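You operate a simulated robot arm through the tools that you are given. There is no shell and no other tool. Be economical: measure what you need, move in short steps, check, and stop when the job is done.

You run a simulated two-armed robot. Do the job below in one go: nothing can be reset, and whatever is moved stays where it is left.

TASK
Stand the blue block on the square pad, the yellow block on the long pad; set a 1 mm gap.
Fine: by the gap knob; shut the drawer.

The check looks at the end state, three seconds after you hand in, the way a careful person would. Anything else that was tipped, shoved, dropped, spilled or broken makes it a failure.

THE ROBOT
Two 7-joint arms with fingered hands on one trunk, on a base that drives. Base frame: it is fixed to the floor where the robot stands at the start and does not move with it; the origin is under the middle of the robot, x ahead of it, y to its left, z up. Units: m, rad, N and s.
The left shoulder is at the start at [0.057, 0.158, 1.27], the right one opposite. With the tool pointing down near the work surface each hand reaches from about 0.44 to 0.84 m from the robot's upright axis, wherever it stands, measured 20 degrees to its own side. Places, roughly: gap knob [0.7, -0.1, 1.1]; long pad [0.4, 0, 0.8]; printer drawer [0.5, 0.1, 0.8]; square pad [0.4, 0.1, 0.8]. Payload 4 kg a hand.
The tool frame of a hand sits at the grasp point between the pads (the TCP): z along the fingers, y along the line on which they close. The tips reach 0.03 m beyond it. The gripper opens to 0.104 m. The gripper's body begins 0.035 m behind the TCP. The gripper is a hand of 4 fingers: y runs from the thumb to the fingers, the wrist lies at [-0.015, -0.104, -0.178] in the tool frame.
Orientation is told as [roll, pitch, yaw] about the base's x, y, z axes, in that order, counted from this pose: with the fingers straight down and the wrist toward the robot, the tool's x, y and z point along [0, 1, 0], [1, 0, 0] and [0, 0, -1] of the base frame.

THE INTERFACE
- The arms move only by the tool move_arm. It takes "left_increments", "right_increments" or both (then of equal length, played together; a hand with none holds still); each is a list of rows, each an object (a shift or turn left out is 0) with "delta_pos": the shift along the base's x, y, z in units of 50 mm (1.0 is 50 mm), a list of three; "turn": the turn, a rotation vector about the base's x, y, z in units of 5 degrees (1.0 is 5 degrees), a list of three. In form: [{"delta_pos": [dx, dy, dz], "turn": [rx, ry, rz]}, ...]. A call has 1 to 20 rows; each row shifts and turns the commanded pose from where the row before left it. A call with a number of a shift or a turn outside -1 to 1 is refused whole. Rows are played at 5 a second. More than 0.05 m and 0.15 rad between two rows, and nothing of the call is played. A pose out of reach is approached as far as the arm can. The call stops where the force on the tool passes 40 N (or 10 N more than at its start, if that is more) or the arm is blocked; 0.2 s more then pass. In this call time passes only in rows, and 0.2 s behind the last. The reply holds the time, the measured pose of the TCP, the force on the tool along the base axes, the opening and the grip force, in the units named above and with some noise, with the torque about the TCP (base axes, N m) and any sound that the robot's microphone picked up.
- Cameras (640 x 400 px; columns grow to the right, rows downward): "scene" is now at [0.1372, 0.0056, 1.4392]; the picture's right is [0.04, -1.00, -0.00], its down [-0.60, -0.03, -0.80] and it looks along [0.80, 0.03, -0.60] (base axes); focal length 214 px, centre (320, 200). "left" rides on the left gripper at [-0.061, -0.092, -0.13] in its tool frame; the picture's right is [-0.81, -0.27, 0.52], its down [0.53, -0.71, 0.46] and it looks along [0.24, 0.64, 0.72] (tool axes); focal length 275 px, centre (320, 200). "right" rides on the right gripper at [0.061, -0.092, -0.13] in its tool frame; the picture's right is [-0.81, 0.28, -0.52], its down [-0.53, -0.71, 0.45] and it looks along [-0.24, 0.64, 0.72] (tool axes); focal length 275 px, centre (320, 200). There is no depth. A picture from a camera that has moved, and an enlarged one, comes with that camera's place and axes in the base frame and with its lens.
- capture(camera): a new picture of that camera. It takes no simulated time.
- raise_lower(by): slides the trunk up (or, below 0, down) by that many m; the arms and the scene camera ride with it, the base frame stays. It gives what a move gives, with no picture.
- roll_base(legs): drives the robot by 1 to 6 legs, each [ahead, turn to the left] in m and rad, along the robot's own axes; the way and the turn of a leg run together, so that a leg with both is an arc; at most 1.5 m and 3.142 rad a leg. The arms and the cameras ride along, it lands a little off, and it stops where it bumps. It gives what a move gives.
- curl_fingers(index, middle, ring, thumb_bend, thumb_turn, hand): sets how far each is bent, from 0 (flat) to 1 (curled in); at 0.3 the hand is open as for a grip, at 0.7 the pads meet at the TCP. One left out holds its place. A second passes; each finger stops where it meets its share of the squeeze, and holds until it gets a number again. It is the only way to open and close the hand. It gives what a move gives, with no picture; readings hold the bend of each and the force on the fingers (four entries, about 0 where the hand has none), thumb and palm. thumb_turn goes from beside the hand (0) to across from the fingers (1), as for a grip.
- aim_head(pan, tilt): turns the head with the scene camera to pan (to the left, within 1.396 rad either way) and tilt (down, from -0.506 to 1.204), counted from straight ahead of the robot. It gives what a move gives.
- close_up(camera, box): a new picture of the part [left, top, right, bottom] of that camera's present view, enlarged. It takes no simulated time.
- finish_job(): hands the job in; it is judged then, once.

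Work in short steps. Places have to be worked out from the pictures, the camera data and where the tool is seen: move nearer, look again, correct. Check each grasp and each placing, and mend what went wrong. You have 120 turns and 108 pictures in all, those below and enlarged ones among them. Open the grippers and draw the arms clear of the work before you hand the job in, unless the task says otherwise; then end with one line.

The tools are called after "Request:" as a command line: name --argument value ..., lists and objects as JSON in quotes. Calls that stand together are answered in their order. move_arm: Moves the arms, as the interface text tells. Its arguments: {"type":"object","properties":{"left_increments":{"type":"array"},"right_increments":{"type":"array"}},"required":[]} The other tools are called the same way: raise_lower (by) slides the trunk up or down; curl_fingers (index, middle, ring, thumb_bend, thumb_turn, hand) moves the fingers one by one; roll_base (legs) drives the base; aim_head (pan, tilt) turns the head that bears the scene camera; capture (camera) takes a picture; close_up (camera, box) takes an enlarged picture of a part of a camera's view; finish_job () hands the job in.

At the start:

```text
t: 0.0
left_ee_pos: [0.509, 0.3532, 1.3765]
left_tool_rot: [0.0, 0.0, 0.0]
left_contact_force: [0.8, -0.4, -0.2]
left_torque: [-0.03, -0.01, 0.01]
left_finger_gap: 0.1037
left_finger_force: 0.0
left_shape: jaw
left_bend: [0.3, 0.3, 0.3, 0.3, 0.98]
left_finger forces: [0.0, 0.0, 0.0, 0.0, 0.0, 0.0]
right_ee_pos: [0.4446, -0.0847, 1.4336]
right_tool_rot: [0.001, 0.0, -0.001]
right_contact_force: [1.3, -0.3, 0.8]
right_torque: [-0.04, 0.04, 0.02]
right_finger_gap: 0.1037
right_finger_force: 0.0
right_shape: jaw
right_bend: [0.3, 0.3, 0.3, 0.3, 0.98]
right_finger forces: [0.0, 0.1, 0.0, 0.1, 0.0, 0.1]
trunk travel left (down, up): [-0.475, 0.032]
robot x, y, heading: [0.0001, -0.0015, 0.002]
head pan, tilt: [0.042, 0.63]
```

scene: 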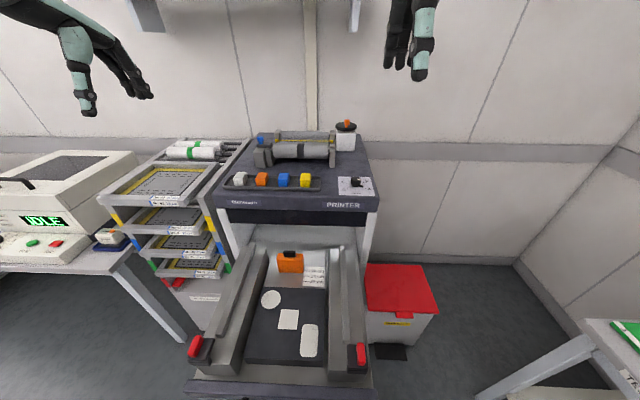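
right: 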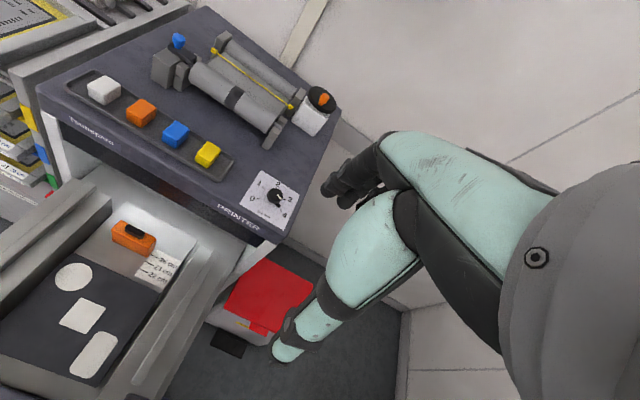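
left: 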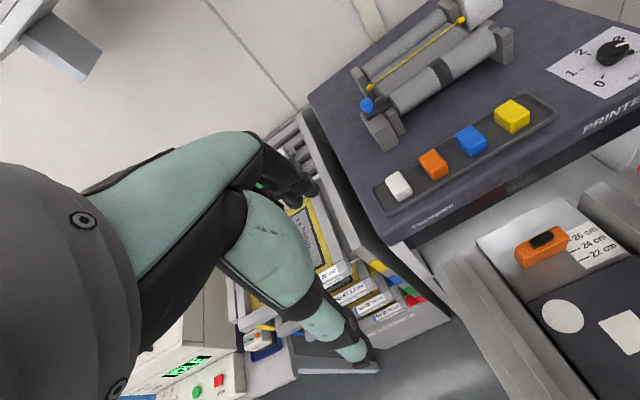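

I'll look closer at the knob dial, the blocks and the drawer before moving anything.

Request:
close_up --camera "scene" --box '[210, 110, 400, 230]'

Request:
close_up --camera "scene" --box '[180, 220, 400, 400]'

Request:
close_up --camera "right" --box '[200, 140, 320, 240]'

```text
3.33 times, centred on (305, 170) of scene
camera zoom: at [0.1372, 0.0056, 1.4392], right [0.04, -1.0, 0.0], down [-0.6, -0.03, -0.8], along [0.8, 0.03, -0.6], focal length 715 px, centre (370, 300)
```

zoom: 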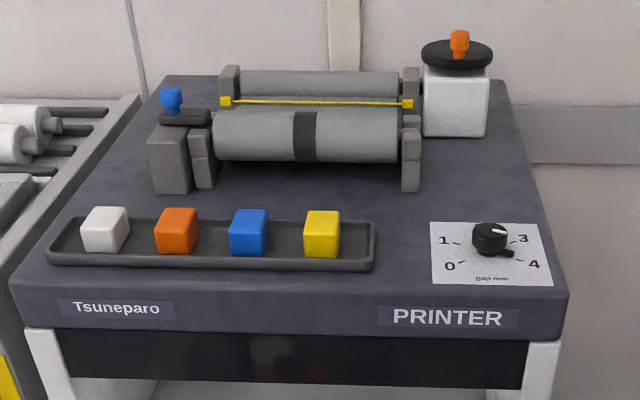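

```text
2.22 times, centred on (290, 310) of scene
camera zoom: at [0.1372, 0.0056, 1.4392], right [0.04, -1.0, 0.0], down [-0.6, -0.03, -0.8], along [0.8, 0.03, -0.6], focal length 477 px, centre (387, -44)
```

zoom: 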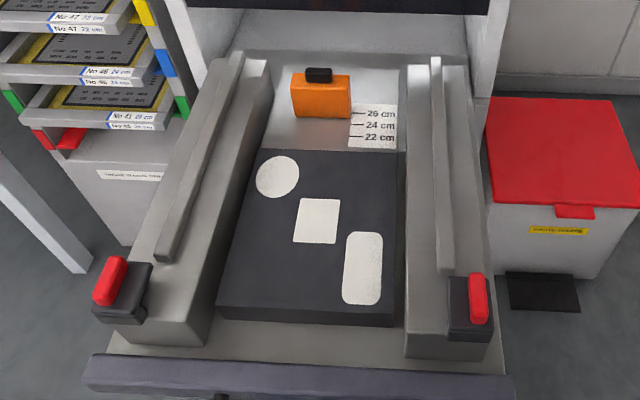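

```text
4.00 times, centred on (260, 190) of right
camera zoom: at [0.3542, -0.0224, 1.5648], right [0.28, -0.81, 0.52], down [-0.71, -0.53, -0.45], along [0.64, -0.24, -0.72], focal length 1101 px, centre (560, 240)
```

zoom: 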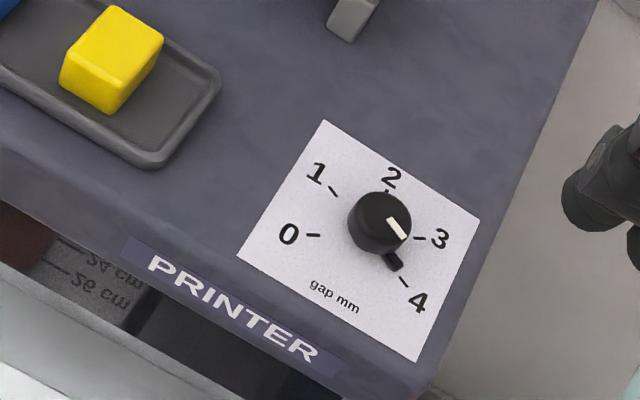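

Knob pointer (white line and tab) reads about 3.5; yellow block sits near [0.71, 0.073, top 1.10], blue near y 0.14. I bring the left hand above the yellow block and move the right hand aside.

Request:
move_arm --left_increments '[{"delta_pos": [0.5, -0.7, 0]}, {"delta_pos": [0.5, -0.7, 0]}, {"delta_pos": [0.5, -0.7, 0]}, {"delta_pos": [0.5, -0.7, 0]}, {"delta_pos": [0.5, -0.7, 0]}, {"delta_pos": [0.5, -0.7, 0]}, {"delta_pos": [0.5, -0.7, -0.3]}, {"delta_pos": [0.5, -0.7, -0.7]}, {"delta_pos": [0, 0, -0.8]}]' --right_increments '[{"delta_pos": [0, -0.6, 0]}, {"delta_pos": [0, -0.6, 0]}, {"delta_pos": [0, -0.6, 0]}, {"delta_pos": [0, -0.6, 0]}, {"delta_pos": [0, -0.6, 0]}, {"delta_pos": [0, -0.6, 0]}, {"delta_pos": [0, -0.6, 0]}, {"delta_pos": [0, 0, 0]}, {"delta_pos": [0, 0, 0]}]'

Request:
capture --camera "left"

Request:
capture --camera "scene"

```text
refused: row 8 steps farther than a row can; nothing moved
```

```text
101 pictures are left
camera left: at [0.417, 0.2917, 1.5074], right [-0.27, -0.81, -0.52], down [-0.71, 0.53, -0.46], along [0.64, 0.24, -0.72], focal length 275 px, centre (320, 200)
```

left: 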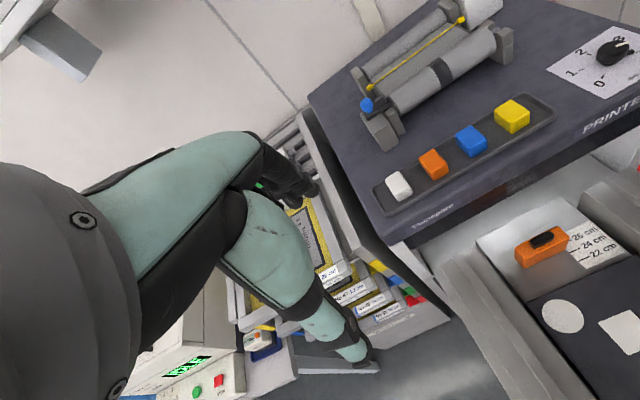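

```text
100 pictures are left
camera scene: at [0.1372, 0.0056, 1.4392], right [0.04, -1.0, 0.0], down [-0.6, -0.03, -0.8], along [0.8, 0.03, -0.6], focal length 214 px, centre (320, 200)
```

scene: 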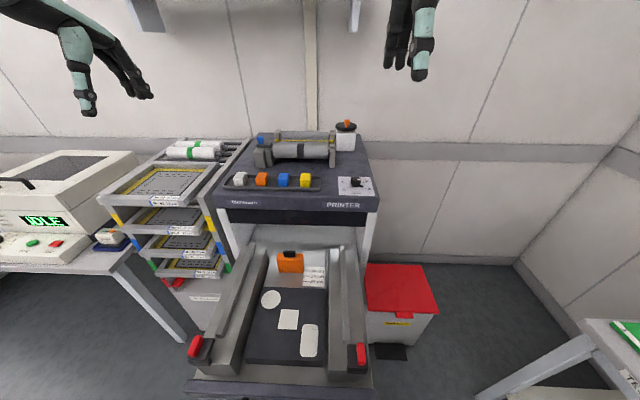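

The step was too long in one row; I repeat it with smaller ones. The left view confirms yellow at about [0.714, 0.074].

Request:
move_arm --left_increments '[{"delta_pos": [0.5, -0.7, 0]}, {"delta_pos": [0.5, -0.7, 0]}, {"delta_pos": [0.5, -0.7, 0]}, {"delta_pos": [0.5, -0.7, 0]}, {"delta_pos": [0.5, -0.7, 0]}, {"delta_pos": [0.5, -0.7, 0]}, {"delta_pos": [0.5, -0.7, 0]}, {"delta_pos": [0.5, -0.7, 0]}, {"delta_pos": [0, 0, -0.8]}, {"delta_pos": [0, 0, -0.8]}]' --right_increments '[{"delta_pos": [0, -0.6, 0]}, {"delta_pos": [0, -0.6, 0]}, {"delta_pos": [0, -0.6, 0]}, {"delta_pos": [0, -0.6, 0]}, {"delta_pos": [0, -0.6, 0]}, {"delta_pos": [0, -0.6, 0]}, {"delta_pos": [0, -0.6, 0]}, {"delta_pos": [0, 0, 0]}, {"delta_pos": [0, 0, 0]}, {"delta_pos": [0, 0, 0]}]'

Request:
capture --camera "left"

Request:
capture --camera "scene"

```text
t: 2.2
left_ee_pos: [0.6153, 0.1704, 1.2952]
left_tool_rot: [0.001, -0.018, 0.0]
left_contact_force: [1.2, -0.2, 0.4]
left_torque: [0.02, -0.02, -0.02]
left_finger_gap: 0.1039
left_finger_force: 0.0
left_shape: jaw
left_bend: [0.3, 0.3, 0.3, 0.3, 0.98]
left_finger forces: [0.0, 0.0, 0.0, 0.0, 0.0, 0.0]
left hand out of reach, approached as far as the arm can: row 6, 7, 8
right_ee_pos: [0.425, -0.2968, 1.4413]
right_tool_rot: [0.0, -0.014, -0.002]
right_contact_force: [-1.2, 0.0, 0.0]
right_torque: [0.0, -0.01, 0.0]
right_finger_gap: 0.1039
right_finger_force: 0.1
right_shape: jaw
right_bend: [0.3, 0.3, 0.3, 0.3, 0.98]
right_finger forces: [0.1, 0.0, 0.0, 0.0, 0.0, 0.0]
trunk travel left (down, up): [-0.475, 0.032]
robot x, y, heading: [0.0003, 0.0023, 0.0]
head pan, tilt: [0.042, 0.63]
```

```text
99 pictures are left
camera left: at [0.5221, 0.1098, 1.4247], right [-0.27, -0.81, -0.52], down [-0.71, 0.53, -0.47], along [0.66, 0.24, -0.71], focal length 275 px, centre (320, 200)
```

left: 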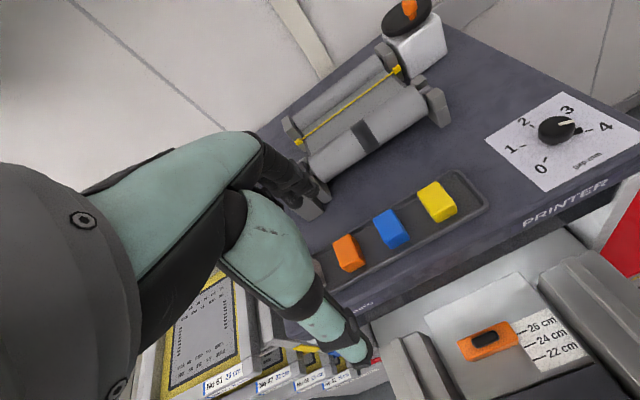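

```text
98 pictures are left
camera scene: at [0.1345, 0.0044, 1.4395], right [0.04, -1.0, 0.0], down [-0.6, -0.02, -0.8], along [0.8, 0.03, -0.6], focal length 214 px, centre (320, 200)
```

scene: 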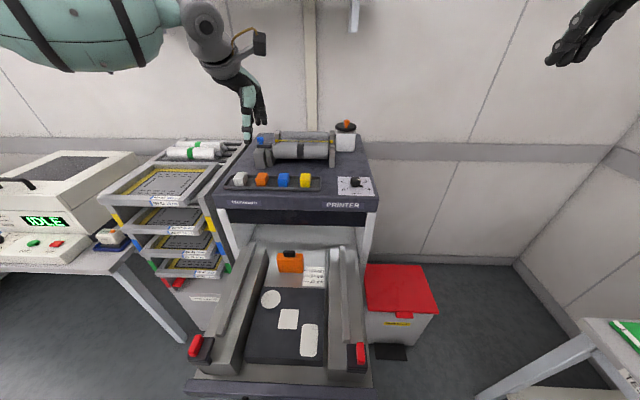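

The high position was out of reach; lower down it is within reach. I continue toward above yellow at z≈1.20.

Request:
move_arm --left_increments '[{"delta_pos": [0.1, -0.4, -0.6]}, {"delta_pos": [0.3, -0.4, -0.6]}, {"delta_pos": [0.4, -0.4, -0.5]}, {"delta_pos": [0.6, -0.4, -0.3]}, {"delta_pos": [0.6, -0.3, 0]}, {"delta_pos": [0, 0, 0]}]'

Request:
capture --camera "left"

Request:
capture --camera "scene"

```text
t: 3.6
left_ee_pos: [0.6508, 0.1504, 1.1946]
left_tool_rot: [0.001, -0.014, -0.001]
left_contact_force: [-0.6, 0.3, 0.2]
left_torque: [0.0, -0.01, 0.01]
left_finger_gap: 0.1042
left_finger_force: 0.0
left_shape: jaw
left_bend: [0.3, 0.3, 0.3, 0.3, 0.98]
left_finger forces: [0.0, 0.0, 0.1, 0.0, 0.0, 0.1]
left hand out of reach, approached as far as the arm can: row 2, 3, 4, 5
right_ee_pos: [0.4295, -0.294, 1.4399]
right_tool_rot: [-0.003, -0.013, 0.001]
right_contact_force: [-0.3, 0.6, -0.2]
right_torque: [-0.03, -0.02, 0.02]
right_finger_gap: 0.104
right_finger_force: 0.1
right_shape: jaw
right_bend: [0.3, 0.3, 0.3, 0.3, 0.98]
right_finger forces: [0.0, 0.0, 0.0, 0.0, 0.0, 0.0]
trunk travel left (down, up): [-0.475, 0.032]
robot x, y, heading: [0.0019, -0.002, 0.002]
head pan, tilt: [0.042, 0.63]
```

```text
97 pictures are left
camera left: at [0.5576, 0.0902, 1.3249], right [-0.27, -0.81, -0.52], down [-0.71, 0.53, -0.47], along [0.65, 0.24, -0.72], focal length 275 px, centre (320, 200)
```

left: 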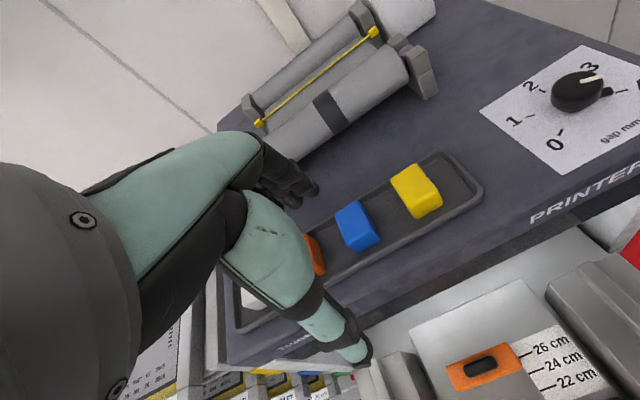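

```text
96 pictures are left
camera scene: at [0.1371, 0.0057, 1.4392], right [0.04, -1.0, 0.0], down [-0.6, -0.03, -0.8], along [0.8, 0.03, -0.6], focal length 214 px, centre (320, 200)
```

scene: 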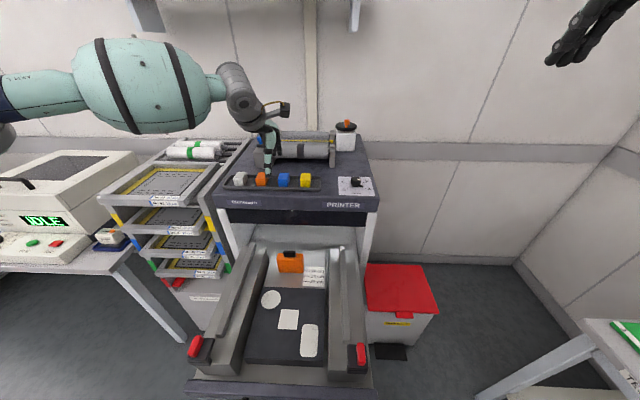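

The left arm stalls at this height (wrist about level with the shoulder). I raise the trunk and try reaching further at a slightly lower height, tips staying above the blocks.

Request:
raise_lower --by 0.03

Request:
move_arm --left_increments '[{"delta_pos": [0, 0, -0.5]}, {"delta_pos": [0, 0, -0.6]}, {"delta_pos": [0.4, -0.4, 0]}, {"delta_pos": [0.4, -0.4, 0]}, {"delta_pos": [0.4, -0.4, 0]}, {"delta_pos": [0, 0, 0]}]'

```text
t: 4.3
left_ee_pos: [0.6505, 0.1498, 1.2253]
left_tool_rot: [0.0, -0.013, -0.001]
left_contact_force: [-0.7, -0.2, 0.1]
left_torque: [0.0, -0.01, 0.01]
left_finger_gap: 0.1039
left_finger_force: 0.0
left_shape: jaw
left_bend: [0.3, 0.3, 0.3, 0.3, 0.98]
left_finger forces: [0.1, 0.0, 0.1, 0.1, 0.0, 0.0]
right_ee_pos: [0.4282, -0.2948, 1.4689]
right_tool_rot: [-0.001, -0.012, 0.001]
right_contact_force: [-0.6, 0.0, 0.4]
right_torque: [-0.03, -0.03, 0.0]
right_finger_gap: 0.1038
right_finger_force: 0.1
right_shape: jaw
right_bend: [0.3, 0.3, 0.3, 0.3, 0.98]
right_finger forces: [0.1, 0.0, 0.0, 0.0, 0.1, 0.1]
trunk travel left (down, up): [-0.505, 0.002]
robot x, y, heading: [0.001, 0.0058, 0.002]
head pan, tilt: [0.042, 0.63]
```

```text
t: 5.8
left_ee_pos: [0.6477, 0.1554, 1.1711]
left_tool_rot: [-0.001, -0.014, -0.001]
left_contact_force: [0.3, 0.8, -0.4]
left_torque: [-0.01, -0.02, -0.02]
left_finger_gap: 0.104
left_finger_force: 0.0
left_shape: jaw
left_bend: [0.3, 0.3, 0.3, 0.3, 0.98]
left_finger forces: [0.0, 0.0, 0.0, 0.1, 0.0, 0.0]
left hand out of reach, approached as far as the arm can: row 2, 3, 4, 5
right_ee_pos: [0.4289, -0.2951, 1.4674]
right_tool_rot: [-0.002, -0.01, -0.002]
right_contact_force: [0.2, -0.9, -0.3]
right_torque: [0.01, -0.01, 0.02]
right_finger_gap: 0.104
right_finger_force: 0.0
right_shape: jaw
right_bend: [0.3, 0.3, 0.3, 0.3, 0.98]
right_finger forces: [0.1, 0.0, 0.1, 0.0, 0.1, 0.1]
trunk travel left (down, up): [-0.505, 0.002]
robot x, y, heading: [-0.0017, 0.0003, -0.0]
head pan, tilt: [0.042, 0.63]
```

I test which direction is limiting: forward only first.

Request:
move_arm --left_increments '[{"delta_pos": [0.4, 0, 0]}, {"delta_pos": [0.4, 0, 0]}]'

Request:
move_arm --left_increments '[{"delta_pos": [0, -0.5, 0]}, {"delta_pos": [0, -0.5, 0]}]'

```text
t: 6.3
left_ee_pos: [0.6672, 0.1745, 1.1753]
left_tool_rot: [-0.002, -0.015, -0.001]
left_contact_force: [-0.1, 0.1, -0.2]
left_torque: [0.01, 0.02, 0.0]
left_finger_gap: 0.104
left_finger_force: 0.1
left_shape: jaw
left_bend: [0.3, 0.3, 0.3, 0.3, 0.98]
left_finger forces: [0.0, 0.0, 0.0, 0.0, 0.0, 0.0]
left hand out of reach, approached as far as the arm can: row 1, 2
right_ee_pos: [0.4279, -0.2937, 1.4667]
right_tool_rot: [-0.002, -0.012, 0.0]
right_contact_force: [-0.6, -0.7, -0.2]
right_torque: [0.0, 0.02, 0.02]
right_finger_gap: 0.1043
right_finger_force: 0.0
right_shape: jaw
right_bend: [0.3, 0.3, 0.3, 0.3, 0.98]
right_finger forces: [0.0, 0.0, 0.0, 0.1, 0.0, 0.1]
trunk travel left (down, up): [-0.505, 0.002]
robot x, y, heading: [0.0003, 0.0002, 0.001]
head pan, tilt: [0.042, 0.63]
```

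```text
t: 7.0
left_ee_pos: [0.6435, 0.1479, 1.1825]
left_tool_rot: [-0.002, -0.015, 0.0]
left_contact_force: [0.0, 1.1, -1.2]
left_torque: [0.0, 0.01, 0.0]
left_finger_gap: 0.1039
left_finger_force: 0.1
left_shape: jaw
left_bend: [0.3, 0.3, 0.3, 0.3, 0.98]
left_finger forces: [0.0, 0.1, 0.0, 0.0, 0.1, 0.0]
left hand out of reach, approached as far as the arm can: row 1, 2
right_ee_pos: [0.4295, -0.2952, 1.4689]
right_tool_rot: [-0.002, -0.012, -0.001]
right_contact_force: [-0.5, -0.1, 0.4]
right_torque: [0.01, 0.0, 0.0]
right_finger_gap: 0.104
right_finger_force: 0.1
right_shape: jaw
right_bend: [0.3, 0.3, 0.3, 0.3, 0.98]
right_finger forces: [0.0, 0.0, 0.0, 0.0, 0.1, 0.0]
trunk travel left (down, up): [-0.505, 0.002]
robot x, y, heading: [0.0027, 0.0026, -0.0]
head pan, tilt: [0.042, 0.63]
```

The limit is a joint limit on reaching across the midline. I turn the base right by 0.3 rad so that the blocks lie on the left arm's own side.

Request:
roll_base --legs '[[0, -0.3]]'

Request:
capture --camera "left"

```text
t: 8.4
left_ee_pos: [0.6588, -0.0479, 1.1827]
left_tool_rot: [-0.002, -0.014, -0.302]
left_contact_force: [0.5, 0.5, 0.5]
left_torque: [-0.01, 0.01, -0.05]
left_finger_gap: 0.1042
left_finger_force: 0.0
left_shape: jaw
left_bend: [0.3, 0.3, 0.3, 0.3, 0.98]
left_finger forces: [0.0, 0.1, 0.1, 0.1, 0.1, 0.1]
right_ee_pos: [0.3235, -0.4083, 1.4682]
right_tool_rot: [-0.002, -0.009, -0.301]
right_contact_force: [1.1, -0.2, 0.9]
right_torque: [0.01, 0.0, -0.02]
right_finger_gap: 0.1042
right_finger_force: 0.1
right_shape: jaw
right_bend: [0.3, 0.3, 0.3, 0.3, 0.98]
right_finger forces: [0.0, 0.0, 0.0, 0.1, 0.0, 0.0]
trunk travel left (down, up): [-0.505, 0.002]
robot x, y, heading: [0.0003, 0.0025, -0.294]
head pan, tilt: [0.042, 0.63]
```

```text
95 pictures are left
camera left: at [0.5516, -0.0769, 1.3123], right [-0.5, -0.7, -0.52], down [-0.52, 0.72, -0.47], along [0.7, 0.04, -0.72], focal length 275 px, centre (320, 200)
```

left: 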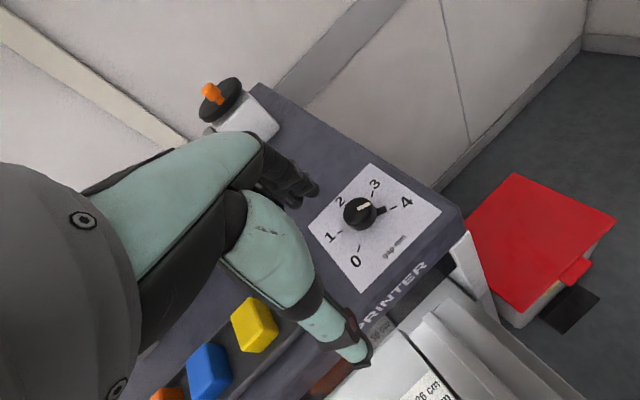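

This view shows the dial well; I enlarge it, then shift the hand toward above yellow (+y) with the yaw brought back to square.

Request:
close_up --camera "left" --box '[300, 150, 450, 290]'

Request:
move_arm --left_increments '[{"delta_pos": [0, 0.6, 0], "turn": [0, 0, 0.8]}, {"delta_pos": [0, 0.6, 0], "turn": [0, 0, 0.8]}, {"delta_pos": [0, 0.6, 0], "turn": [0, 0, 0.8]}, {"delta_pos": [0, 0.65, 0], "turn": [0, 0, 0.6]}, {"delta_pos": [0.5, 0, 0], "turn": [0, 0.2, 0.46]}, {"delta_pos": [0.6, 0, 0]}, {"delta_pos": [0, 0, 0]}]'

Request:
capture --camera "left"

Request:
capture --camera "scene"

```text
2.86 times, centred on (375, 220) of left
camera zoom: at [0.5516, -0.0769, 1.3123], right [-0.5, -0.7, -0.52], down [-0.52, 0.72, -0.47], along [0.7, 0.04, -0.72], focal length 786 px, centre (163, 143)
```

zoom: 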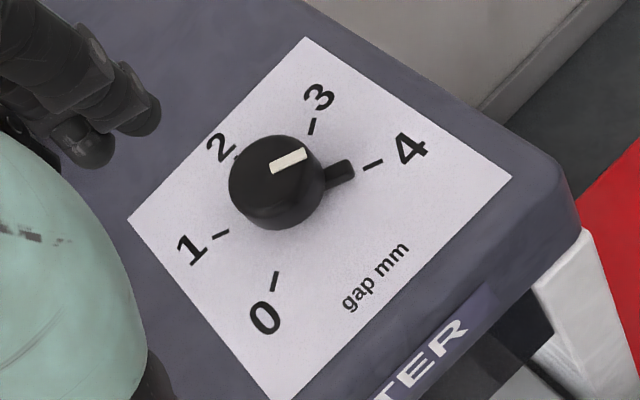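

```text
t: 10.1
left_ee_pos: [0.6976, 0.0805, 1.1915]
left_tool_rot: [-0.006, -0.011, 0.0]
left_contact_force: [0.1, 1.4, 0.6]
left_torque: [0.02, -0.03, 0.01]
left_finger_gap: 0.104
left_finger_force: 0.1
left_shape: jaw
left_bend: [0.3, 0.3, 0.3, 0.3, 0.98]
left_finger forces: [0.1, 0.1, 0.1, 0.0, 0.0, 0.0]
right_ee_pos: [0.3042, -0.4, 1.4736]
right_tool_rot: [-0.003, -0.025, -0.301]
right_contact_force: [-0.2, 0.0, 0.5]
right_torque: [-0.01, 0.01, -0.01]
right_finger_gap: 0.1039
right_finger_force: 0.1
right_shape: jaw
right_bend: [0.3, 0.3, 0.3, 0.3, 0.97]
right_finger forces: [0.0, 0.0, 0.1, 0.1, 0.0, 0.0]
trunk travel left (down, up): [-0.505, 0.002]
robot x, y, heading: [-0.0015, 0.002, -0.304]
head pan, tilt: [0.042, 0.63]
```

```text
93 pictures are left
camera left: at [0.6052, 0.0201, 1.3216], right [-0.27, -0.81, -0.52], down [-0.71, 0.53, -0.47], along [0.65, 0.24, -0.72], focal length 275 px, centre (320, 200)
```

left: 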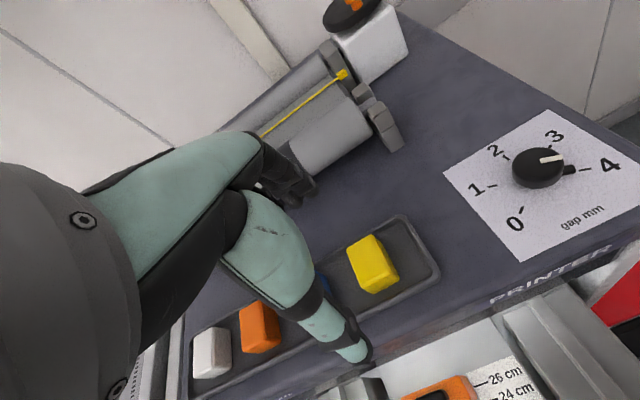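

```text
92 pictures are left
camera scene: at [0.1318, -0.0317, 1.4683], right [-0.25, -0.97, 0.0], down [-0.58, 0.15, -0.8], along [0.77, -0.2, -0.6], focal length 214 px, centre (320, 200)
```

scene: 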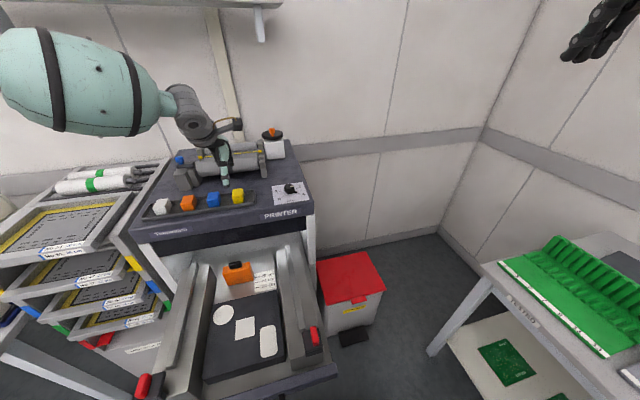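

The hand reaches now. I enlarge the yellow block for a finer position.

Request:
close_up --camera "left" --box '[300, 200, 460, 300]'

Request:
close_up --camera "scene" --box '[140, 150, 320, 250]'

```text
4.00 times, centred on (380, 250) of left
camera zoom: at [0.6052, 0.0201, 1.3216], right [-0.27, -0.81, -0.52], down [-0.71, 0.53, -0.47], along [0.65, 0.24, -0.72], focal length 1101 px, centre (80, 0)
```

zoom: 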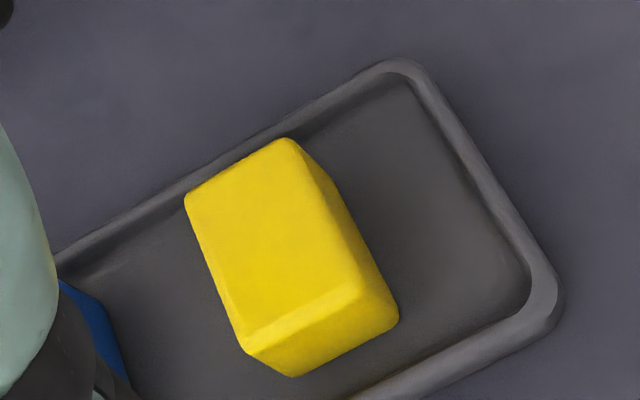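

```text
3.56 times, centred on (230, 200) of scene
camera zoom: at [0.1318, -0.0317, 1.4683], right [-0.25, -0.97, 0.0], down [-0.58, 0.15, -0.8], along [0.77, -0.2, -0.6], focal length 763 px, centre (640, 200)
```

zoom: 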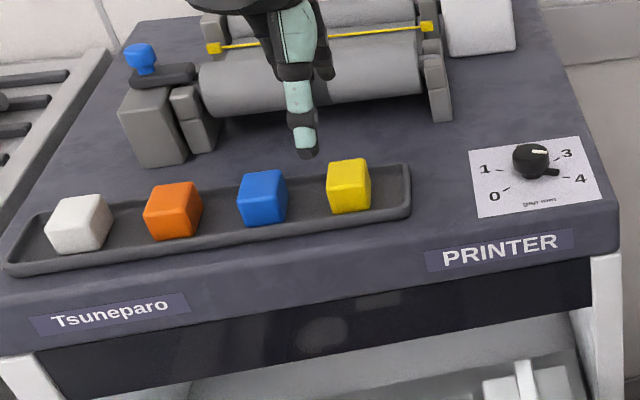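

Yellow block: centre ≈[0.714, 0.073], top ≈1.10, roughly 0.03 wide in y and 0.04 long in x. I centre over it and descend until the tips are at its top.

Request:
move_arm --left_increments '[{"delta_pos": [0.34, -0.15, 0]}, {"delta_pos": [0, 0, -0.5]}, {"delta_pos": [0, 0, -0.5]}, {"delta_pos": [0, 0, 0]}]'

Request:
capture --camera "left"

Request:
close_up --camera "scene" --box '[140, 120, 320, 240]'

```text
t: 11.1
left_ee_pos: [0.7172, 0.0707, 1.1412]
left_tool_rot: [-0.004, -0.01, 0.001]
left_contact_force: [0.1, -0.8, 0.0]
left_torque: [-0.01, 0.02, -0.02]
left_finger_gap: 0.1039
left_finger_force: 0.0
left_shape: jaw
left_bend: [0.3, 0.3, 0.3, 0.3, 0.98]
left_finger forces: [0.1, 0.1, 0.0, 0.0, 0.1, 0.0]
right_ee_pos: [0.3051, -0.4049, 1.4726]
right_tool_rot: [-0.001, -0.024, -0.301]
right_contact_force: [0.0, 0.5, 0.1]
right_torque: [-0.01, 0.0, 0.0]
right_finger_gap: 0.1038
right_finger_force: 0.0
right_shape: jaw
right_bend: [0.3, 0.3, 0.3, 0.3, 0.97]
right_finger forces: [0.1, 0.0, 0.0, 0.1, 0.1, 0.1]
trunk travel left (down, up): [-0.505, 0.002]
robot x, y, heading: [0.0027, 0.0019, -0.302]
head pan, tilt: [0.042, 0.63]
```

```text
89 pictures are left
camera left: at [0.6244, 0.0104, 1.271], right [-0.27, -0.81, -0.52], down [-0.71, 0.53, -0.46], along [0.65, 0.24, -0.72], focal length 275 px, centre (320, 200)
```

left: 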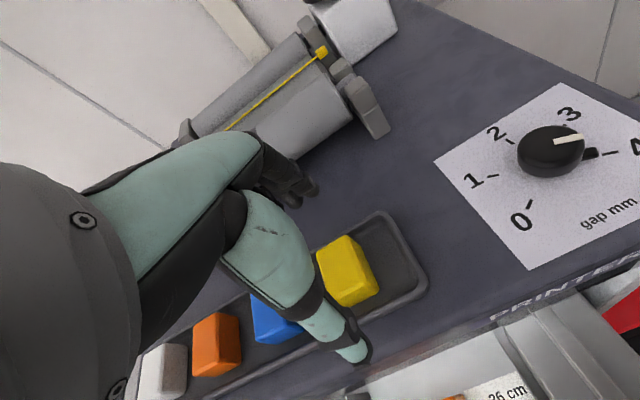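

```text
3.33 times, centred on (230, 180) of scene
camera zoom: at [0.1341, -0.0342, 1.468], right [-0.25, -0.97, 0.0], down [-0.58, 0.15, -0.8], along [0.77, -0.2, -0.6], focal length 715 px, centre (620, 267)
```

zoom: 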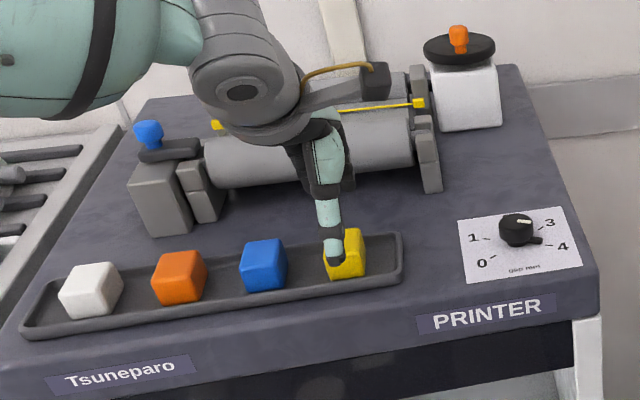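

Tips straddle the block. I descend another 40 mm in small steps, watching force.

Request:
move_arm --left_increments '[{"delta_pos": [-0.04, 0.04, -0.3]}, {"delta_pos": [0, 0, -0.3]}, {"delta_pos": [0, 0, -0.2]}, {"delta_pos": [0, 0, 0]}]'

Request:
close_up --camera "scene" --box '[140, 120, 320, 240]'

Request:
capture --camera "left"

```text
t: 12.1
left_ee_pos: [0.7148, 0.0738, 1.1008]
left_tool_rot: [-0.004, -0.011, 0.0]
left_contact_force: [0.3, 0.4, 0.2]
left_torque: [0.02, -0.04, -0.01]
left_finger_gap: 0.104
left_finger_force: 0.0
left_shape: jaw
left_bend: [0.3, 0.3, 0.3, 0.3, 0.98]
left_finger forces: [0.0, 0.1, 0.1, 0.0, 0.1, 0.1]
right_ee_pos: [0.3064, -0.4039, 1.4715]
right_tool_rot: [-0.003, -0.025, -0.302]
right_contact_force: [-0.3, 0.4, 0.7]
right_torque: [0.02, 0.01, -0.03]
right_finger_gap: 0.1039
right_finger_force: 0.0
right_shape: jaw
right_bend: [0.3, 0.3, 0.3, 0.3, 0.97]
right_finger forces: [0.0, 0.1, 0.1, 0.0, 0.1, 0.1]
trunk travel left (down, up): [-0.505, 0.002]
robot x, y, heading: [-0.0015, 0.0014, -0.297]
head pan, tilt: [0.042, 0.63]
```

```text
3.33 times, centred on (230, 180) of scene
camera zoom: at [0.1332, -0.033, 1.4682], right [-0.25, -0.97, 0.0], down [-0.58, 0.15, -0.8], along [0.77, -0.2, -0.6], focal length 715 px, centre (620, 267)
```

zoom: 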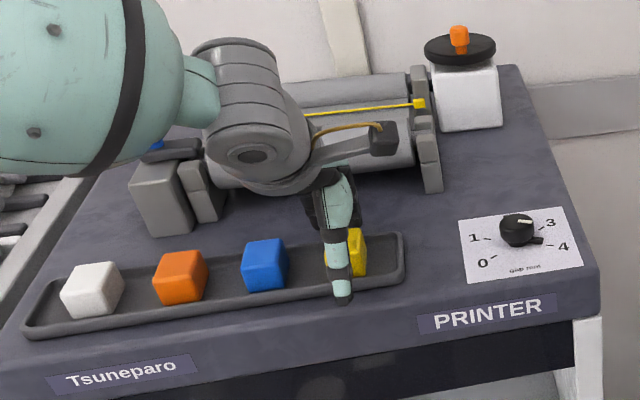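

```text
86 pictures are left
camera left: at [0.6218, 0.0138, 1.2309], right [-0.27, -0.81, -0.52], down [-0.71, 0.53, -0.47], along [0.65, 0.24, -0.72], focal length 275 px, centre (320, 200)
```

left: 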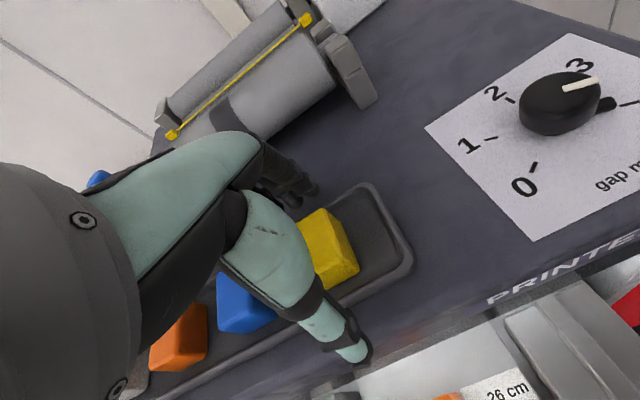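

No contact, well straddled. I close the fingers on the block.

Request:
curl_fingers --hand "left" --index 0.62 --middle 0.62 --ring 0.62 --thumb_bend 0.62

Request:
capture --camera "left"

Request:
close_up --camera "scene" --box '[140, 120, 320, 240]'

```text
t: 13.1
left_ee_pos: [0.7181, 0.0738, 1.1031]
left_tool_rot: [-0.005, -0.017, 0.002]
left_contact_force: [22.7, 0.2, 19.5]
left_torque: [0.24, -1.25, -0.5]
left_finger_gap: 0.0666
left_finger_force: 23.6
left_shape: fingers
left_bend: [0.44, 0.47, 0.49, 0.47, 0.97]
left_finger forces: [11.8, 11.0, 16.3, 0.1, 7.7, 0.0]
right_ee_pos: [0.3075, -0.4031, 1.4722]
right_tool_rot: [-0.004, -0.022, -0.302]
right_contact_force: [-0.4, -0.1, 0.4]
right_torque: [-0.02, -0.02, 0.03]
right_finger_gap: 0.1039
right_finger_force: 0.1
right_shape: jaw
right_bend: [0.3, 0.3, 0.3, 0.3, 0.97]
right_finger forces: [0.1, 0.0, 0.0, 0.1, 0.0, 0.1]
trunk travel left (down, up): [-0.505, 0.002]
robot x, y, heading: [-0.0012, 0.0025, -0.297]
head pan, tilt: [0.042, 0.63]
```

```text
85 pictures are left
camera left: at [0.6249, 0.0135, 1.2331], right [-0.27, -0.81, -0.52], down [-0.71, 0.53, -0.47], along [0.66, 0.24, -0.71], focal length 275 px, centre (320, 200)
```

left: 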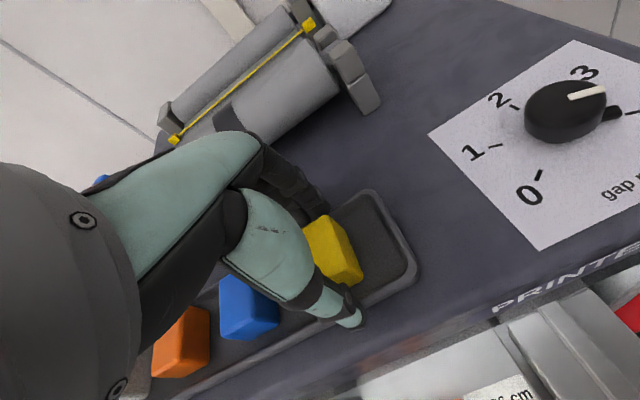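

```text
3.33 times, centred on (230, 180) of scene
camera zoom: at [0.1354, -0.0337, 1.468], right [-0.25, -0.97, 0.0], down [-0.58, 0.15, -0.8], along [0.77, -0.2, -0.6], focal length 715 px, centre (620, 267)
```

zoom: 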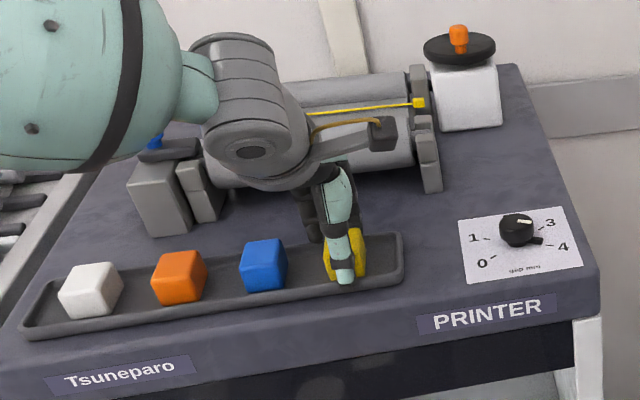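

The fingers stopped at 67 mm with an unbalanced force: they are squeezing the tray's lips, not the block. I open, lift 13 mm and close again.

Request:
curl_fingers --hand "left" --index 0.3 --middle 0.3 --ring 0.3 --thumb_bend 0.3

Request:
move_arm --left_increments '[{"delta_pos": [0, 0, 0.12]}, {"delta_pos": [0, 0, 0.12]}, {"delta_pos": [0, 0, 0]}]'

Request:
curl_fingers --hand "left" --index 0.5 --middle 0.5 --ring 0.5 --thumb_bend 0.5

Request:
close_up --camera "left" --box '[200, 160, 440, 340]'

```text
t: 14.1
left_ee_pos: [0.713, 0.0749, 1.101]
left_tool_rot: [-0.005, -0.009, 0.002]
left_contact_force: [-0.4, -0.9, -0.4]
left_torque: [0.02, -0.03, 0.0]
left_finger_gap: 0.1029
left_finger_force: 0.0
left_shape: fingers
left_bend: [0.3, 0.3, 0.3, 0.3, 0.97]
left_finger forces: [0.0, 0.0, 0.0, 0.0, 0.0, 0.1]
right_ee_pos: [0.3042, -0.4017, 1.4726]
right_tool_rot: [-0.002, -0.027, -0.302]
right_contact_force: [-0.3, 0.0, -0.4]
right_torque: [0.02, 0.02, 0.01]
right_finger_gap: 0.1041
right_finger_force: 0.1
right_shape: jaw
right_bend: [0.3, 0.3, 0.3, 0.3, 0.97]
right_finger forces: [0.0, 0.0, 0.0, 0.1, 0.1, 0.0]
trunk travel left (down, up): [-0.505, 0.002]
robot x, y, heading: [0.0013, 0.0007, -0.302]
head pan, tilt: [0.042, 0.63]
```

```text
t: 14.8
left_ee_pos: [0.7159, 0.0729, 1.1118]
left_tool_rot: [-0.004, -0.008, -0.002]
left_contact_force: [0.0, -0.3, -0.1]
left_torque: [-0.02, 0.02, 0.0]
left_finger_gap: 0.1027
left_finger_force: 0.1
left_shape: fingers
left_bend: [0.3, 0.3, 0.3, 0.3, 0.97]
left_finger forces: [0.1, 0.0, 0.0, 0.0, 0.0, 0.0]
right_ee_pos: [0.3067, -0.4032, 1.4733]
right_tool_rot: [-0.003, -0.025, -0.301]
right_contact_force: [-0.5, -0.1, -0.3]
right_torque: [0.02, 0.04, 0.0]
right_finger_gap: 0.1038
right_finger_force: 0.2
right_shape: jaw
right_bend: [0.3, 0.3, 0.3, 0.3, 0.97]
right_finger forces: [0.0, 0.0, 0.1, 0.1, 0.0, 0.0]
trunk travel left (down, up): [-0.505, 0.002]
robot x, y, heading: [0.0027, 0.007, -0.301]
head pan, tilt: [0.042, 0.63]
```

```text
t: 15.8
left_ee_pos: [0.7151, 0.0746, 1.1124]
left_tool_rot: [-0.005, -0.01, -0.001]
left_contact_force: [-0.3, -0.1, 0.3]
left_torque: [0.03, 0.01, -0.01]
left_finger_gap: 0.0528
left_finger_force: 0.1
left_shape: fingers
left_bend: [0.5, 0.5, 0.5, 0.5, 0.97]
left_finger forces: [0.0, 0.0, 0.0, 0.0, 0.0, 0.1]
right_ee_pos: [0.3055, -0.4043, 1.4732]
right_tool_rot: [-0.001, -0.023, -0.302]
right_contact_force: [-1.2, -0.4, -0.6]
right_torque: [-0.02, 0.0, 0.02]
right_finger_gap: 0.1038
right_finger_force: 0.1
right_shape: jaw
right_bend: [0.3, 0.3, 0.3, 0.3, 0.97]
right_finger forces: [0.0, 0.0, 0.0, 0.0, 0.0, 0.1]
trunk travel left (down, up): [-0.505, 0.002]
robot x, y, heading: [0.0026, 0.0023, -0.299]
head pan, tilt: [0.042, 0.63]
```

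```text
2.22 times, centred on (320, 250) of left
camera zoom: at [0.622, 0.0138, 1.2433], right [-0.27, -0.81, -0.52], down [-0.71, 0.53, -0.47], along [0.65, 0.24, -0.72], focal length 612 px, centre (320, 89)
```

zoom: 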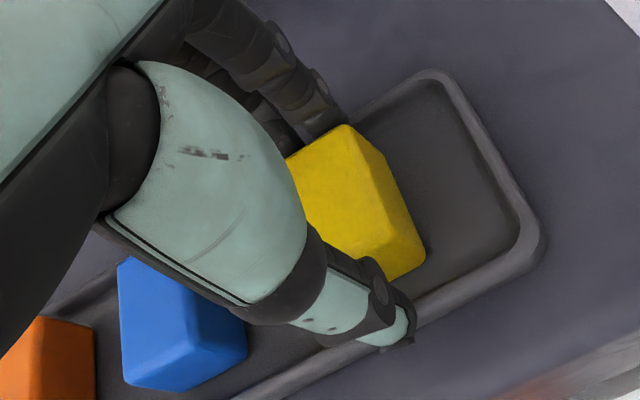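

At 53 mm no contact yet. The thumb sits slightly left of block centre, so I shift 4 mm right and close further.

Request:
move_arm --left_increments '[{"delta_pos": [0, -0.08, -0.04]}, {"delta_pos": [0, 0, 0]}]'

Request:
curl_fingers --hand "left" --index 0.6 --middle 0.6 --ring 0.6 --thumb_bend 0.6

Request:
close_up --camera "left" --box '[200, 160, 440, 340]'

```text
t: 16.4
left_ee_pos: [0.7139, 0.0687, 1.1111]
left_tool_rot: [-0.005, -0.01, 0.001]
left_contact_force: [0.0, 0.6, 1.0]
left_torque: [0.04, 0.0, 0.0]
left_finger_gap: 0.0526
left_finger_force: 0.1
left_shape: fingers
left_bend: [0.5, 0.5, 0.5, 0.5, 0.97]
left_finger forces: [0.1, 0.0, 0.0, 0.0, 0.0, 0.1]
right_ee_pos: [0.3063, -0.4033, 1.4729]
right_tool_rot: [-0.001, -0.025, -0.303]
right_contact_force: [0.2, 0.0, -0.2]
right_torque: [-0.01, -0.01, 0.0]
right_finger_gap: 0.1041
right_finger_force: 0.0
right_shape: jaw
right_bend: [0.3, 0.3, 0.3, 0.3, 0.97]
right_finger forces: [0.0, 0.1, 0.1, 0.0, 0.0, 0.0]
trunk travel left (down, up): [-0.505, 0.002]
robot x, y, heading: [0.0009, 0.0002, -0.3]
head pan, tilt: [0.042, 0.63]
```

```text
t: 17.4
left_ee_pos: [0.7154, 0.0691, 1.1113]
left_tool_rot: [-0.005, -0.01, 0.0]
left_contact_force: [0.2, 0.0, 1.6]
left_torque: [-0.02, 0.04, 0.02]
left_finger_gap: 0.0399
left_finger_force: 6.0
left_shape: fingers
left_bend: [0.56, 0.57, 0.6, 0.54, 0.97]
left_finger forces: [2.8, 2.8, 0.0, 0.1, 5.5, 0.0]
right_ee_pos: [0.3057, -0.4027, 1.4727]
right_tool_rot: [0.0, -0.025, -0.302]
right_contact_force: [-0.5, 0.0, 0.3]
right_torque: [0.01, -0.02, 0.02]
right_finger_gap: 0.104
right_finger_force: 0.0
right_shape: jaw
right_bend: [0.3, 0.3, 0.3, 0.3, 0.97]
right_finger forces: [0.1, 0.1, 0.0, 0.0, 0.1, 0.0]
trunk travel left (down, up): [-0.505, 0.002]
robot x, y, heading: [-0.0, 0.0014, -0.299]
head pan, tilt: [0.042, 0.63]
```

```text
2.22 times, centred on (320, 250) of left
camera zoom: at [0.6225, 0.0094, 1.2412], right [-0.27, -0.81, -0.52], down [-0.71, 0.53, -0.47], along [0.65, 0.24, -0.72], focal length 612 px, centre (320, 89)
```

zoom: 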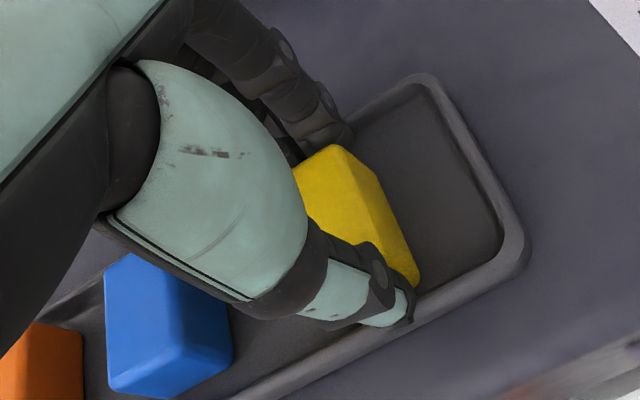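

Balanced contact: index and middle against the thumb, 40 mm block. I squeeze a bit more and lift.

Request:
curl_fingers --hand "left" --index 0.66 --middle 0.66 --ring 0.58 --thumb_bend 0.66

Request:
move_arm --left_increments '[{"delta_pos": [0, 0, 0.3]}, {"delta_pos": [0, 0, 0.6]}, {"delta_pos": [0, 0, 0.6]}, {"delta_pos": [0, 0, 0]}]'

Request:
capture --camera "left"

Request:
capture --camera "scene"

```text
t: 18.4
left_ee_pos: [0.7142, 0.0691, 1.1115]
left_tool_rot: [-0.004, -0.01, 0.0]
left_contact_force: [0.6, -0.3, 0.7]
left_torque: [0.04, 0.02, 0.02]
left_finger_gap: 0.0391
left_finger_force: 11.7
left_shape: fingers
left_bend: [0.58, 0.6, 0.57, 0.54, 0.96]
left_finger forces: [6.1, 5.3, 0.0, 0.1, 11.4, 0.1]
right_ee_pos: [0.3059, -0.4032, 1.4741]
right_tool_rot: [-0.002, -0.023, -0.304]
right_contact_force: [0.0, -0.1, -0.8]
right_torque: [-0.02, -0.01, 0.01]
right_finger_gap: 0.1041
right_finger_force: 0.0
right_shape: jaw
right_bend: [0.3, 0.3, 0.3, 0.3, 0.97]
right_finger forces: [0.0, 0.1, 0.0, 0.0, 0.1, 0.0]
trunk travel left (down, up): [-0.505, 0.002]
robot x, y, heading: [-0.0031, 0.0033, -0.306]
head pan, tilt: [0.042, 0.63]
```

```text
t: 19.4
left_ee_pos: [0.7151, 0.0692, 1.1843]
left_tool_rot: [-0.003, -0.009, 0.0]
left_contact_force: [-0.4, -0.6, -0.7]
left_torque: [-0.03, -0.03, 0.05]
left_finger_gap: 0.0392
left_finger_force: 11.3
left_shape: fingers
left_bend: [0.58, 0.6, 0.57, 0.54, 0.96]
left_finger forces: [6.2, 5.1, 0.0, 0.1, 11.2, 0.0]
right_ee_pos: [0.3068, -0.4036, 1.472]
right_tool_rot: [-0.004, -0.026, -0.301]
right_contact_force: [0.2, -0.2, -0.1]
right_torque: [0.0, -0.01, 0.03]
right_finger_gap: 0.1038
right_finger_force: 0.0
right_shape: jaw
right_bend: [0.3, 0.3, 0.3, 0.3, 0.97]
right_finger forces: [0.0, 0.0, 0.0, 0.0, 0.0, 0.1]
trunk travel left (down, up): [-0.505, 0.002]
robot x, y, heading: [0.0, 0.0013, -0.301]
head pan, tilt: [0.042, 0.63]
```

```text
81 pictures are left
camera left: at [0.6227, 0.0087, 1.3152], right [-0.27, -0.81, -0.52], down [-0.71, 0.53, -0.46], along [0.65, 0.24, -0.72], focal length 275 px, centre (320, 200)
```

left: 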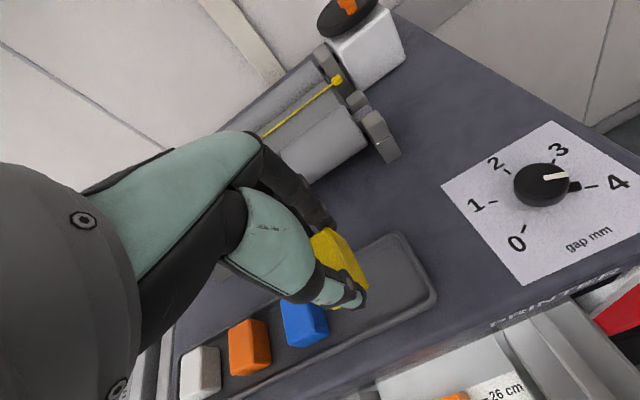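

```text
80 pictures are left
camera scene: at [0.1342, -0.0333, 1.468], right [-0.25, -0.97, 0.0], down [-0.58, 0.15, -0.8], along [0.77, -0.2, -0.6], focal length 214 px, centre (320, 200)
```

scene: 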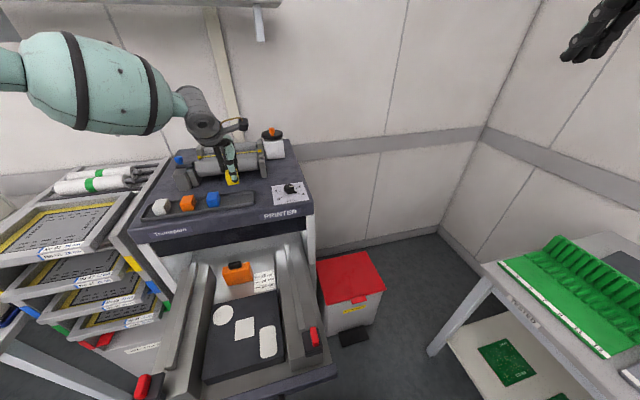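

Yellow is held and clear. Comparing views, the drawer now sits ~30 mm further in than at start (the base brushed it while turning); harmless as it must be shut. I back the base up 0.14 m to bring the pads into reach.

Request:
roll_base --legs '[[-0.14, 0]]'

Request:
capture --camera "scene"

Request:
capture --camera "left"

```text
t: 20.8
left_ee_pos: [0.5813, 0.1096, 1.1838]
left_tool_rot: [-0.005, -0.007, 0.001]
left_contact_force: [-0.3, 0.6, -0.6]
left_torque: [-0.02, 0.0, 0.01]
left_finger_gap: 0.039
left_finger_force: 11.5
left_shape: fingers
left_bend: [0.58, 0.6, 0.57, 0.54, 0.96]
left_finger forces: [6.1, 5.0, 0.1, 0.0, 11.4, 0.1]
right_ee_pos: [0.1739, -0.3626, 1.4729]
right_tool_rot: [-0.004, -0.021, -0.301]
right_contact_force: [0.0, 0.8, -0.5]
right_torque: [-0.02, -0.01, -0.02]
right_finger_gap: 0.1039
right_finger_force: 0.1
right_shape: jaw
right_bend: [0.3, 0.3, 0.3, 0.3, 0.97]
right_finger forces: [0.0, 0.0, 0.1, 0.0, 0.0, 0.0]
trunk travel left (down, up): [-0.505, 0.002]
robot x, y, heading: [-0.1322, 0.0436, -0.303]
head pan, tilt: [0.042, 0.63]
```

```text
79 pictures are left
camera scene: at [0.0021, 0.0073, 1.4677], right [-0.26, -0.97, 0.0], down [-0.58, 0.15, -0.8], along [0.77, -0.2, -0.6], focal length 214 px, centre (320, 200)
```

scene: 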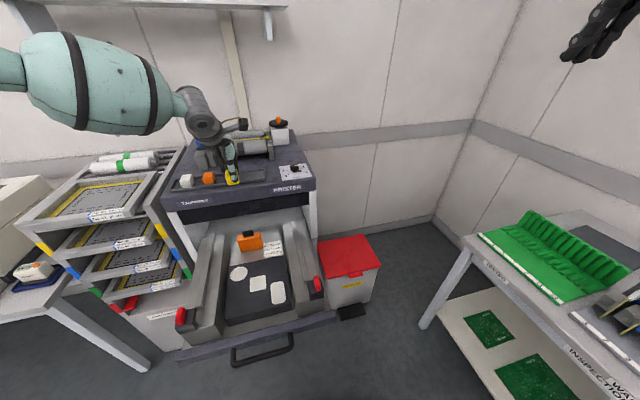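

```text
78 pictures are left
camera left: at [0.4902, 0.049, 1.3137], right [-0.27, -0.81, -0.52], down [-0.71, 0.53, -0.46], along [0.65, 0.24, -0.72], focal length 275 px, centre (320, 200)
```

left: 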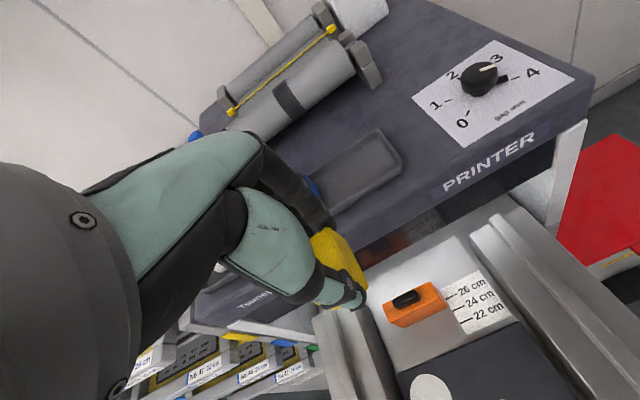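

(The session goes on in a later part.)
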